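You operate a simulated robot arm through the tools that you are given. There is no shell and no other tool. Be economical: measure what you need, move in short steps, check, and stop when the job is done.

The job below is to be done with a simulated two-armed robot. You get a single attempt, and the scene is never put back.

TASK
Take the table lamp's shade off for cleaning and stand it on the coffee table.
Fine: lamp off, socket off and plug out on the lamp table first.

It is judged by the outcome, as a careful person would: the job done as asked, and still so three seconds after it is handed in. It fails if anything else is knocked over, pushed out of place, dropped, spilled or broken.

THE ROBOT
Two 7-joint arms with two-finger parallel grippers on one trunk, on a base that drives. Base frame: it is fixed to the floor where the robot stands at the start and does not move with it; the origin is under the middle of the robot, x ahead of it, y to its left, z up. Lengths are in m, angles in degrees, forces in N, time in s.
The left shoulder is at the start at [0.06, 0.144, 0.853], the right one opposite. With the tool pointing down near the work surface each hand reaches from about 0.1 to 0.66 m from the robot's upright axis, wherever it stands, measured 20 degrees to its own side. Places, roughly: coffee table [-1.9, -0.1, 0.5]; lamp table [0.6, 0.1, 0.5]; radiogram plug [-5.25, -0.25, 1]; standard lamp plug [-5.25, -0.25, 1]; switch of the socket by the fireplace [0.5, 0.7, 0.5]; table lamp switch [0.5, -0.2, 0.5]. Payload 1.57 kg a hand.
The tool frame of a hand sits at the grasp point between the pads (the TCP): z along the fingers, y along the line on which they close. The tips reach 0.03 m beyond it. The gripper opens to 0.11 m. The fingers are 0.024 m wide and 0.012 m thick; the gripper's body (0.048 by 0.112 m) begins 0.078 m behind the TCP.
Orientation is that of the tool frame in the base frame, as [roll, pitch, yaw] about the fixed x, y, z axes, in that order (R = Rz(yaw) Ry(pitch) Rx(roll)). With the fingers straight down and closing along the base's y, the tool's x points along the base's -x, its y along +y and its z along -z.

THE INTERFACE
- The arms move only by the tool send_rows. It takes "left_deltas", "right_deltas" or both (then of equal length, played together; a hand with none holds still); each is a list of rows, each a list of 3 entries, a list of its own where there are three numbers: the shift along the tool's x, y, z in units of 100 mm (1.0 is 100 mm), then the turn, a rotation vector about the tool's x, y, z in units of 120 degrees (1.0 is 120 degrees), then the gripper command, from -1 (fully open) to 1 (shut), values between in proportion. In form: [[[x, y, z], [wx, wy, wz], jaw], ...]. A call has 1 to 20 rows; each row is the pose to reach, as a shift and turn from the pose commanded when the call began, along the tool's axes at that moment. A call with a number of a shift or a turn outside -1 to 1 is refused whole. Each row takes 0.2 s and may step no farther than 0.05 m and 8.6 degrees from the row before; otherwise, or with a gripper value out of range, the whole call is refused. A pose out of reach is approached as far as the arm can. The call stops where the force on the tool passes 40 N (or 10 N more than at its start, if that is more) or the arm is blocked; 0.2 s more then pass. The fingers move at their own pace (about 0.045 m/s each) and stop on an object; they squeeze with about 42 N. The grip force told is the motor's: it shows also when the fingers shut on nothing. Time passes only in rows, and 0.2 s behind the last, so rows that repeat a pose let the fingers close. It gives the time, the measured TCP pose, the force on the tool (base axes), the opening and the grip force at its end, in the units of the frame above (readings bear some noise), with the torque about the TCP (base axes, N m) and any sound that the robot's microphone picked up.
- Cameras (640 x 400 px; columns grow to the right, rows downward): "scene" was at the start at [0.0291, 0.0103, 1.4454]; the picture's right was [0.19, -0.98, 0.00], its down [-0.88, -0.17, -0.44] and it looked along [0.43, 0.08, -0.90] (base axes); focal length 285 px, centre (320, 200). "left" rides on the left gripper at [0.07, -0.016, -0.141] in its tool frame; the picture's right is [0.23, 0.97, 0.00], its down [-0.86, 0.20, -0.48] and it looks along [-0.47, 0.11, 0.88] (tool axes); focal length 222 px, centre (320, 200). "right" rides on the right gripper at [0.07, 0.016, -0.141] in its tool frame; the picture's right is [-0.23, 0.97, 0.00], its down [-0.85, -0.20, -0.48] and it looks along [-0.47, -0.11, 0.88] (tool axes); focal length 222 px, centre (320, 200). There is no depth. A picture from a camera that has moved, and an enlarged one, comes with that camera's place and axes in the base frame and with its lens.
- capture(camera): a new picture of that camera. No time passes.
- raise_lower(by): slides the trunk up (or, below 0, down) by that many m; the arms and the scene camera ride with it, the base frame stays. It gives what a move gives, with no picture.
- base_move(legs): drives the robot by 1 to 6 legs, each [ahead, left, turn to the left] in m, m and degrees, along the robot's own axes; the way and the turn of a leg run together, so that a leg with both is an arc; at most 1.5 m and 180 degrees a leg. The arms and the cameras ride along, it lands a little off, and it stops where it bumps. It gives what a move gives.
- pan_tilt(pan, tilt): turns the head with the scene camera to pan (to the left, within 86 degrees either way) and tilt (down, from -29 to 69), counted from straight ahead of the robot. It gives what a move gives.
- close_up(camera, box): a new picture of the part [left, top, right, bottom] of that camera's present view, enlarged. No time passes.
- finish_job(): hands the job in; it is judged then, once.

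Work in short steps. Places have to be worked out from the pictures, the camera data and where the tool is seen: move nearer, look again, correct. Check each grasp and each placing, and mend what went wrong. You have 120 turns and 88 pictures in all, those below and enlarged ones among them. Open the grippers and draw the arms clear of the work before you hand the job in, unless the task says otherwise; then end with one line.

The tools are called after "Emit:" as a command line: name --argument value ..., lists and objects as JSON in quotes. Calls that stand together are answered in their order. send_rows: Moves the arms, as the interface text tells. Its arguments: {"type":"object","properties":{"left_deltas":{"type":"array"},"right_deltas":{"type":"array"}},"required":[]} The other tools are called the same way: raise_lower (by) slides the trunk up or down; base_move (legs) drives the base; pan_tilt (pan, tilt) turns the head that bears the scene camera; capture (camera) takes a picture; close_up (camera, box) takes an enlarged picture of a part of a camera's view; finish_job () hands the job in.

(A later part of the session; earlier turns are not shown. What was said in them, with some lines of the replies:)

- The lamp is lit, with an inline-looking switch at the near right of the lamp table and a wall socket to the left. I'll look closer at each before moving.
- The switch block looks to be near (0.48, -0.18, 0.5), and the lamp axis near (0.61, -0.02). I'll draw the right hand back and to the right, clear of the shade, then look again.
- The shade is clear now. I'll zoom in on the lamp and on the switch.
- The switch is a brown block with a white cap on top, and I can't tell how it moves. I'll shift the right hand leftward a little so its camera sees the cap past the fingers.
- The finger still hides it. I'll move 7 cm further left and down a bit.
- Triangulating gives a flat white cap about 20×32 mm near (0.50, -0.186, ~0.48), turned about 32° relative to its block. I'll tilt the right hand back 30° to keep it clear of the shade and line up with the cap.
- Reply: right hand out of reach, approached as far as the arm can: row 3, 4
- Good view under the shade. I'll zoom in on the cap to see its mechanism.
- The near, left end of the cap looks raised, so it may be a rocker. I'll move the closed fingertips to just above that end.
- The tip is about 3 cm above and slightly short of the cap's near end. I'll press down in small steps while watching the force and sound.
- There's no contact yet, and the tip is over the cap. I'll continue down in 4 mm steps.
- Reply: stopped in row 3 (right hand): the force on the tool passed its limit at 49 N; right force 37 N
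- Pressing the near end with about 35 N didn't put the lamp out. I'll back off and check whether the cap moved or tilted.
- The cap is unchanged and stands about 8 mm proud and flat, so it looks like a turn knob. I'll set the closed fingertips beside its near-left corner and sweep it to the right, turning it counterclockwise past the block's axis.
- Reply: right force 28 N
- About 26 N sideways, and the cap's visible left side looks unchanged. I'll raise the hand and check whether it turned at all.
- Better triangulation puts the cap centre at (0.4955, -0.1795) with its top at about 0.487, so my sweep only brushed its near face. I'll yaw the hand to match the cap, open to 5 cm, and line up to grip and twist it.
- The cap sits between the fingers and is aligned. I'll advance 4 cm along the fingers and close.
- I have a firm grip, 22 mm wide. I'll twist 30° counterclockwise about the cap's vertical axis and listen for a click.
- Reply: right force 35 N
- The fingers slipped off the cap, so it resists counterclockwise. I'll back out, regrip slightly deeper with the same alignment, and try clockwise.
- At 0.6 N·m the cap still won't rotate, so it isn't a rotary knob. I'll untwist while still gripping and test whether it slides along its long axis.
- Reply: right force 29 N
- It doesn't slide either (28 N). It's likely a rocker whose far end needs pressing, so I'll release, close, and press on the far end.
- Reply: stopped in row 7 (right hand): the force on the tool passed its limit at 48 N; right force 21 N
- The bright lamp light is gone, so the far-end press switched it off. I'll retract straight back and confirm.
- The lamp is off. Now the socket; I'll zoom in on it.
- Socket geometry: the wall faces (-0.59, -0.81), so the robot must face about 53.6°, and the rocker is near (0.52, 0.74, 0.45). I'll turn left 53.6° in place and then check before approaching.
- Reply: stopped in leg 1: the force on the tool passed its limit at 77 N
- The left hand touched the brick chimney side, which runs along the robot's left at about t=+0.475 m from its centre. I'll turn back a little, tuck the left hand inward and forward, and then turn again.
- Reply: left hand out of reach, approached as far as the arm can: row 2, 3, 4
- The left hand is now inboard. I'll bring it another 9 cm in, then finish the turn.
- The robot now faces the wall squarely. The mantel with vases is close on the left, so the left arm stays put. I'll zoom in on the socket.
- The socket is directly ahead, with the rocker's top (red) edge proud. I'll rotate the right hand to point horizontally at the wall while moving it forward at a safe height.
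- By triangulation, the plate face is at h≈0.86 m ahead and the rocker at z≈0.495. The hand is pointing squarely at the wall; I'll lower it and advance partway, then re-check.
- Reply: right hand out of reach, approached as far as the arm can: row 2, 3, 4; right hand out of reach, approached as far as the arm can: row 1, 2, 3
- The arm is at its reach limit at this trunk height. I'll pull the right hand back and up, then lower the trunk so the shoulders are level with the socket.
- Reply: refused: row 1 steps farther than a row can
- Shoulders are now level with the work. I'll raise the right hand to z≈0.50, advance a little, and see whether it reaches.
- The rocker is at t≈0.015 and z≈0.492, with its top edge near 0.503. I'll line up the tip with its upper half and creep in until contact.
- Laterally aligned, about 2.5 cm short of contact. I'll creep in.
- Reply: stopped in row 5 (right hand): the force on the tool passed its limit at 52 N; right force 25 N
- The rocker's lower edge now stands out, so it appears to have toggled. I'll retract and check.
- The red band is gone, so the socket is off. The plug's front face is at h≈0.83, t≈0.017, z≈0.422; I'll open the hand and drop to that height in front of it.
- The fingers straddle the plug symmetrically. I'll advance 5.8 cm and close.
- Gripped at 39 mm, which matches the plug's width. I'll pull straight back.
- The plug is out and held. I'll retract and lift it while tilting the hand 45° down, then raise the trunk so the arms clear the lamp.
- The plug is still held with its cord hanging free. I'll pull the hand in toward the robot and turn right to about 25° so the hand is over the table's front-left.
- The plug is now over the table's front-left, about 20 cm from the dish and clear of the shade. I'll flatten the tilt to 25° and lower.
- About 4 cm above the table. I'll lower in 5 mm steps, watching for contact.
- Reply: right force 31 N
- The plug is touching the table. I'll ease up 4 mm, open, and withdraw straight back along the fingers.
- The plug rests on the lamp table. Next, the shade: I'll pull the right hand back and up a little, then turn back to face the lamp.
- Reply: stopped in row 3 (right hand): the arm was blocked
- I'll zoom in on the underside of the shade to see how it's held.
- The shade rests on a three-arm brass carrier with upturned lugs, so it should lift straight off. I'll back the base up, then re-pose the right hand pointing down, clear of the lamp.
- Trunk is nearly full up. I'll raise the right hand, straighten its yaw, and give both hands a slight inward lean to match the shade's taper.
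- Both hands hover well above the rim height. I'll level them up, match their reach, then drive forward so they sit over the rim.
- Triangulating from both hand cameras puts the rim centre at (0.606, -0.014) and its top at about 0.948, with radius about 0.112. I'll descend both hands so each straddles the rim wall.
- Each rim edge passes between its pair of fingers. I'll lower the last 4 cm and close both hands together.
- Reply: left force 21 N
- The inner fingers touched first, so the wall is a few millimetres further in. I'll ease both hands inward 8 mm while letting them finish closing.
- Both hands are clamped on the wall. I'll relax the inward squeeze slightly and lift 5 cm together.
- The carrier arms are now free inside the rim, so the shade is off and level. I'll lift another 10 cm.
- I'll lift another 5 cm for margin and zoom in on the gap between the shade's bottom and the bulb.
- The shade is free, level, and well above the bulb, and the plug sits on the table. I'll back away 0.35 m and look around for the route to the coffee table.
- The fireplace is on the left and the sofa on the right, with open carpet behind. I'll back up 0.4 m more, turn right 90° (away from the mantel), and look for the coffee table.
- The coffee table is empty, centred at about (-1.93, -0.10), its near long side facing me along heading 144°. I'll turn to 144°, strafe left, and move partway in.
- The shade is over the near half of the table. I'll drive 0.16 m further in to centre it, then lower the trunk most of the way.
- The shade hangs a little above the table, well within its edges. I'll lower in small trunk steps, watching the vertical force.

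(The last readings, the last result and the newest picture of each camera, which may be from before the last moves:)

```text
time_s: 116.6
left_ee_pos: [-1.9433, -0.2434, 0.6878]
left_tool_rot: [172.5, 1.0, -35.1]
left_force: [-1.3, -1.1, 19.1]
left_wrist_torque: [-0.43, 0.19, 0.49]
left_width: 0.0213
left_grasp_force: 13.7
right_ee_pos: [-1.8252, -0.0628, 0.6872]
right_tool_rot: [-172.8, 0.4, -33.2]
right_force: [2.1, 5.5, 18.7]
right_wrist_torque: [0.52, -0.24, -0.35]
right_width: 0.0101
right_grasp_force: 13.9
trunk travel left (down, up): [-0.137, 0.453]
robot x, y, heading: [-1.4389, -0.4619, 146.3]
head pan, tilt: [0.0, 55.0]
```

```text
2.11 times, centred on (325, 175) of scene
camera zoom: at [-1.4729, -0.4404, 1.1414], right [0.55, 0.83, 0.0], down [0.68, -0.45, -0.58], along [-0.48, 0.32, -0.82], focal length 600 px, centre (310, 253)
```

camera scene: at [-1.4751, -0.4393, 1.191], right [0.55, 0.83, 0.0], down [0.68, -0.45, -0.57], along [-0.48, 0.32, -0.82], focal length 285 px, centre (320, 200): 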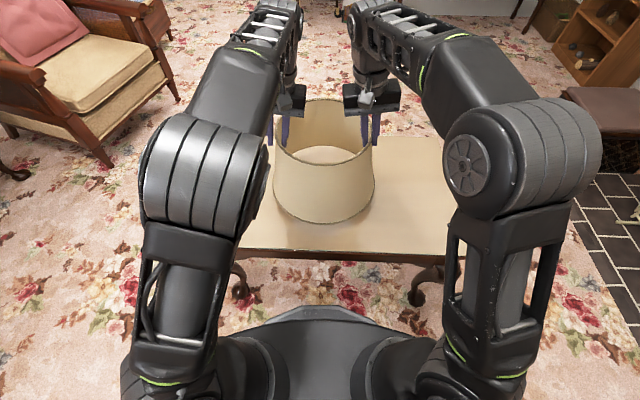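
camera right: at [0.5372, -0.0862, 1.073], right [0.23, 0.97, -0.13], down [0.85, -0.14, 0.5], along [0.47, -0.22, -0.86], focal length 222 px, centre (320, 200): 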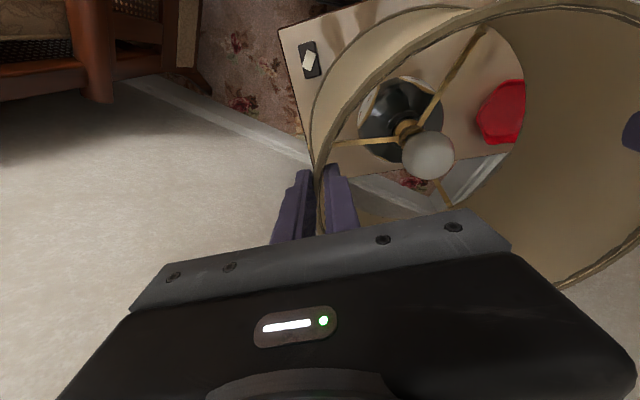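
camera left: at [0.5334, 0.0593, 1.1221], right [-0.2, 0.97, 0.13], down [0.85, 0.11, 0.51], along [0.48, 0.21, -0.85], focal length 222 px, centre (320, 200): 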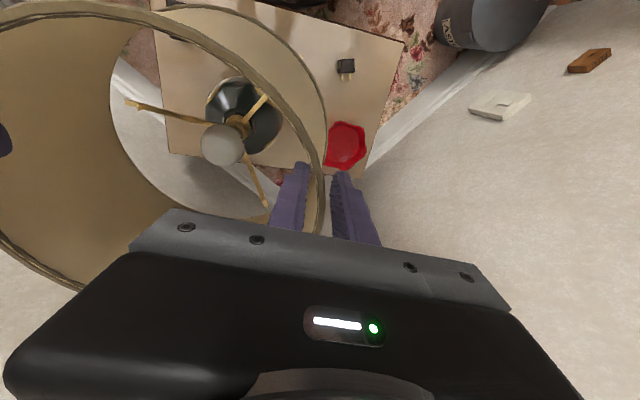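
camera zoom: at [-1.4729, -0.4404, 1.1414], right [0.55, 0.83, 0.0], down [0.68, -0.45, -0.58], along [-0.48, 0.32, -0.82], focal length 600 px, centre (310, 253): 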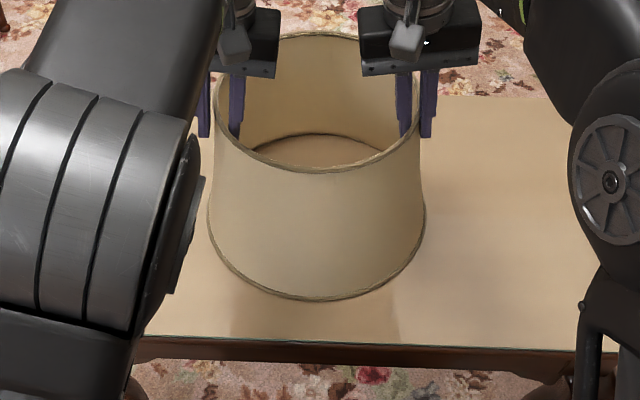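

It's touching with about 19 N per hand. I'll ease up 3 mm, then open both hands together.

Emit:
raise_lower --by 0.003

Emit:
send_rows --left_deltas '[[[0, 0, 0], [0, 0, 0], 0.5], [[0, 0, 0], [0, 0, 0], 0.3], [[0, 0, 0], [0, 0, 0], 0.1], [[0, 0, 0], [0, 0, 0], -0.1], [[0, 0, 0], [0, 0, 0], -0.1]]' --right_deltas '[[[0, 0, 0], [0, 0, 0], 0.5], [[0, 0, 0], [0, 0, 0], 0.3], [[0, 0, 0], [0, 0, 0], 0.1], [[0, 0, 0], [0, 0, 0], -0.1], [[0, 0, 0], [0, 0, 0], -0.1]]'

Emit:
capture --camera "left"

Emit:
capture --camera "right"

```text
time_s: 117.2
left_ee_pos: [-1.9432, -0.2435, 0.6884]
left_tool_rot: [172.3, 0.6, -35.0]
left_force: [-2.1, -4.3, 2.4]
left_wrist_torque: [-0.39, 0.38, 0.32]
left_width: 0.0209
left_grasp_force: 14.5
right_ee_pos: [-1.8255, -0.0629, 0.6872]
right_tool_rot: [-172.8, 0.0, -33.2]
right_force: [5.5, 5.3, 3.1]
right_wrist_torque: [0.63, -0.05, -0.31]
right_width: 0.0102
right_grasp_force: 14.1
trunk travel left (down, up): [-0.14, 0.45]
robot x, y, heading: [-1.4391, -0.4581, 146.6]
head pan, tilt: [0.0, 55.0]
```

```text
time_s: 118.3
left_ee_pos: [-1.9438, -0.2424, 0.688]
left_tool_rot: [172.5, 0.6, -35.0]
left_force: [-0.3, 0.1, -0.3]
left_wrist_torque: [0.0, 0.0, -0.01]
left_width: 0.0607
left_grasp_force: 0.1
right_ee_pos: [-1.8266, -0.0645, 0.6893]
right_tool_rot: [-172.9, 0.1, -33.1]
right_force: [0.4, -0.6, -0.8]
right_wrist_torque: [-0.01, 0.01, 0.0]
right_width: 0.0603
right_grasp_force: 0.0
trunk travel left (down, up): [-0.14, 0.45]
robot x, y, heading: [-1.4394, -0.4555, 146.1]
head pan, tilt: [0.0, 55.0]
```

```text
7 pictures are left
camera left: at [-1.8653, -0.2558, 0.8251], right [-0.37, -0.92, 0.13], down [-0.77, 0.38, 0.51], along [-0.52, 0.09, -0.85], focal length 222 px, centre (320, 200)
```

left: 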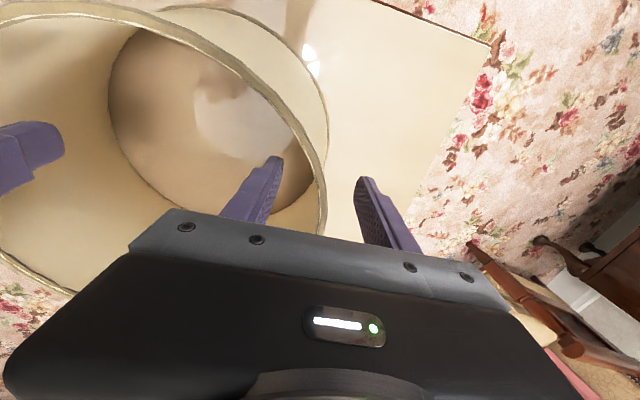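

```text
6 pictures are left
camera right: at [-1.7861, -0.1299, 0.8266], right [-0.72, -0.69, -0.12], down [-0.64, 0.58, 0.5], along [-0.27, 0.44, -0.86], focal length 222 px, centre (320, 200)
```

right: 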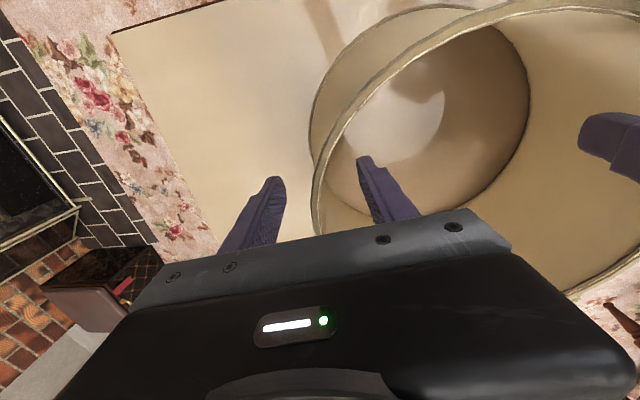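

Both hands are open with clearance around the wall. I'll raise the trunk straight up clear of the rim and check.

Emit:
raise_lower --by 0.25

Emit:
base_move --legs '[[-0.35, 0, 0]]'

Emit:
capture --camera "scene"

```text
time_s: 120.9
left_ee_pos: [-1.9431, -0.2433, 0.9394]
left_tool_rot: [172.4, 0.6, -35.0]
left_force: [0.1, -0.2, 0.2]
left_wrist_torque: [0.0, -0.01, -0.02]
left_width: 0.0607
left_grasp_force: 0.1
right_ee_pos: [-1.8266, -0.0638, 0.937]
right_tool_rot: [-173.0, 0.1, -33.1]
right_force: [0.5, 0.2, -0.4]
right_wrist_torque: [0.03, 0.01, 0.01]
right_width: 0.0605
right_grasp_force: 0.1
trunk travel left (down, up): [-0.39, 0.2]
robot x, y, heading: [-1.44, -0.4584, 146.2]
head pan, tilt: [0.0, 55.0]
```

```text
time_s: 123.2
left_ee_pos: [-1.6519, -0.4354, 0.939]
left_tool_rot: [172.5, 0.6, -35.1]
left_force: [-0.3, -0.5, -0.3]
left_wrist_torque: [0.03, 0.02, 0.0]
left_width: 0.0606
left_grasp_force: 0.0
right_ee_pos: [-1.5365, -0.2558, 0.9379]
right_tool_rot: [-172.9, 0.1, -33.3]
right_force: [0.9, -1.0, 0.6]
right_wrist_torque: [-0.01, -0.02, -0.02]
right_width: 0.0604
right_grasp_force: 0.1
trunk travel left (down, up): [-0.39, 0.2]
robot x, y, heading: [-1.1503, -0.6537, 146.4]
head pan, tilt: [0.0, 55.0]
```

```text
5 pictures are left
camera scene: at [-1.184, -0.6333, 1.394], right [0.56, 0.83, 0.0], down [0.68, -0.46, -0.57], along [-0.48, 0.32, -0.82], focal length 285 px, centre (320, 200)
```

scene: 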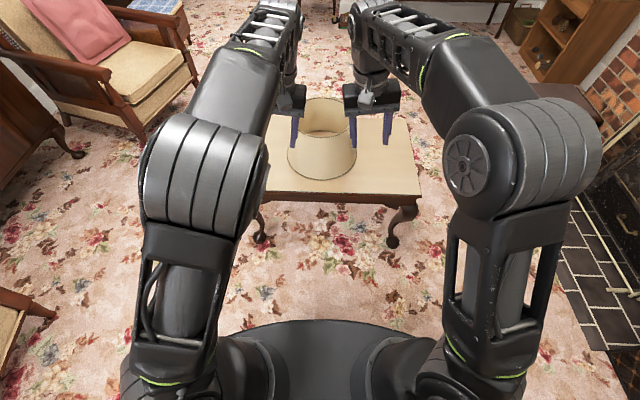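

The shade stands upright on the coffee table with the arms clear. I'll open the grippers fully before handing in.

Emit:
send_rows --left_deltas '[[[0, 0, -0.2], [0, 0, 0], -1], [[0, 0, -0.4], [0, 0, 0], -1], [[0, 0, -0.4], [0, 0, 0], -1]]' --right_deltas '[[[0, 0, -0.2], [0, 0, 0], -1], [[0, 0, -0.4], [0, 0, 0], -1], [[0, 0, -0.4], [0, 0, 0], -1]]'

Emit:
finish_job

```text
time_s: 124.0
left_ee_pos: [-1.6474, -0.4394, 0.9455]
left_tool_rot: [172.6, 0.6, -35.0]
left_force: [0.9, -0.8, -0.3]
left_wrist_torque: [0.04, 0.03, 0.01]
left_width: 0.1102
left_grasp_force: 0.0
left hand out of reach, approached as far as the arm can: row 1, 2, 3
right_ee_pos: [-1.5207, -0.2602, 0.9485]
right_tool_rot: [-172.3, 0.1, -33.0]
right_force: [0.5, -0.6, -0.4]
right_wrist_torque: [0.02, 0.04, 0.03]
right_width: 0.1102
right_grasp_force: 0.1
right hand out of reach, approached as far as the arm can: row 1, 2, 3
trunk travel left (down, up): [-0.39, 0.2]
robot x, y, heading: [-1.1478, -0.6553, 146.3]
head pan, tilt: [0.0, 55.0]
```

```text
The job is handed in.
```

The lamp and its wall socket are off, the plug is out and lying on the lamp table, and the shade is standing upright on the coffee table; the left hand bumped the fireplace side once early on, with nothing seen disturbed.
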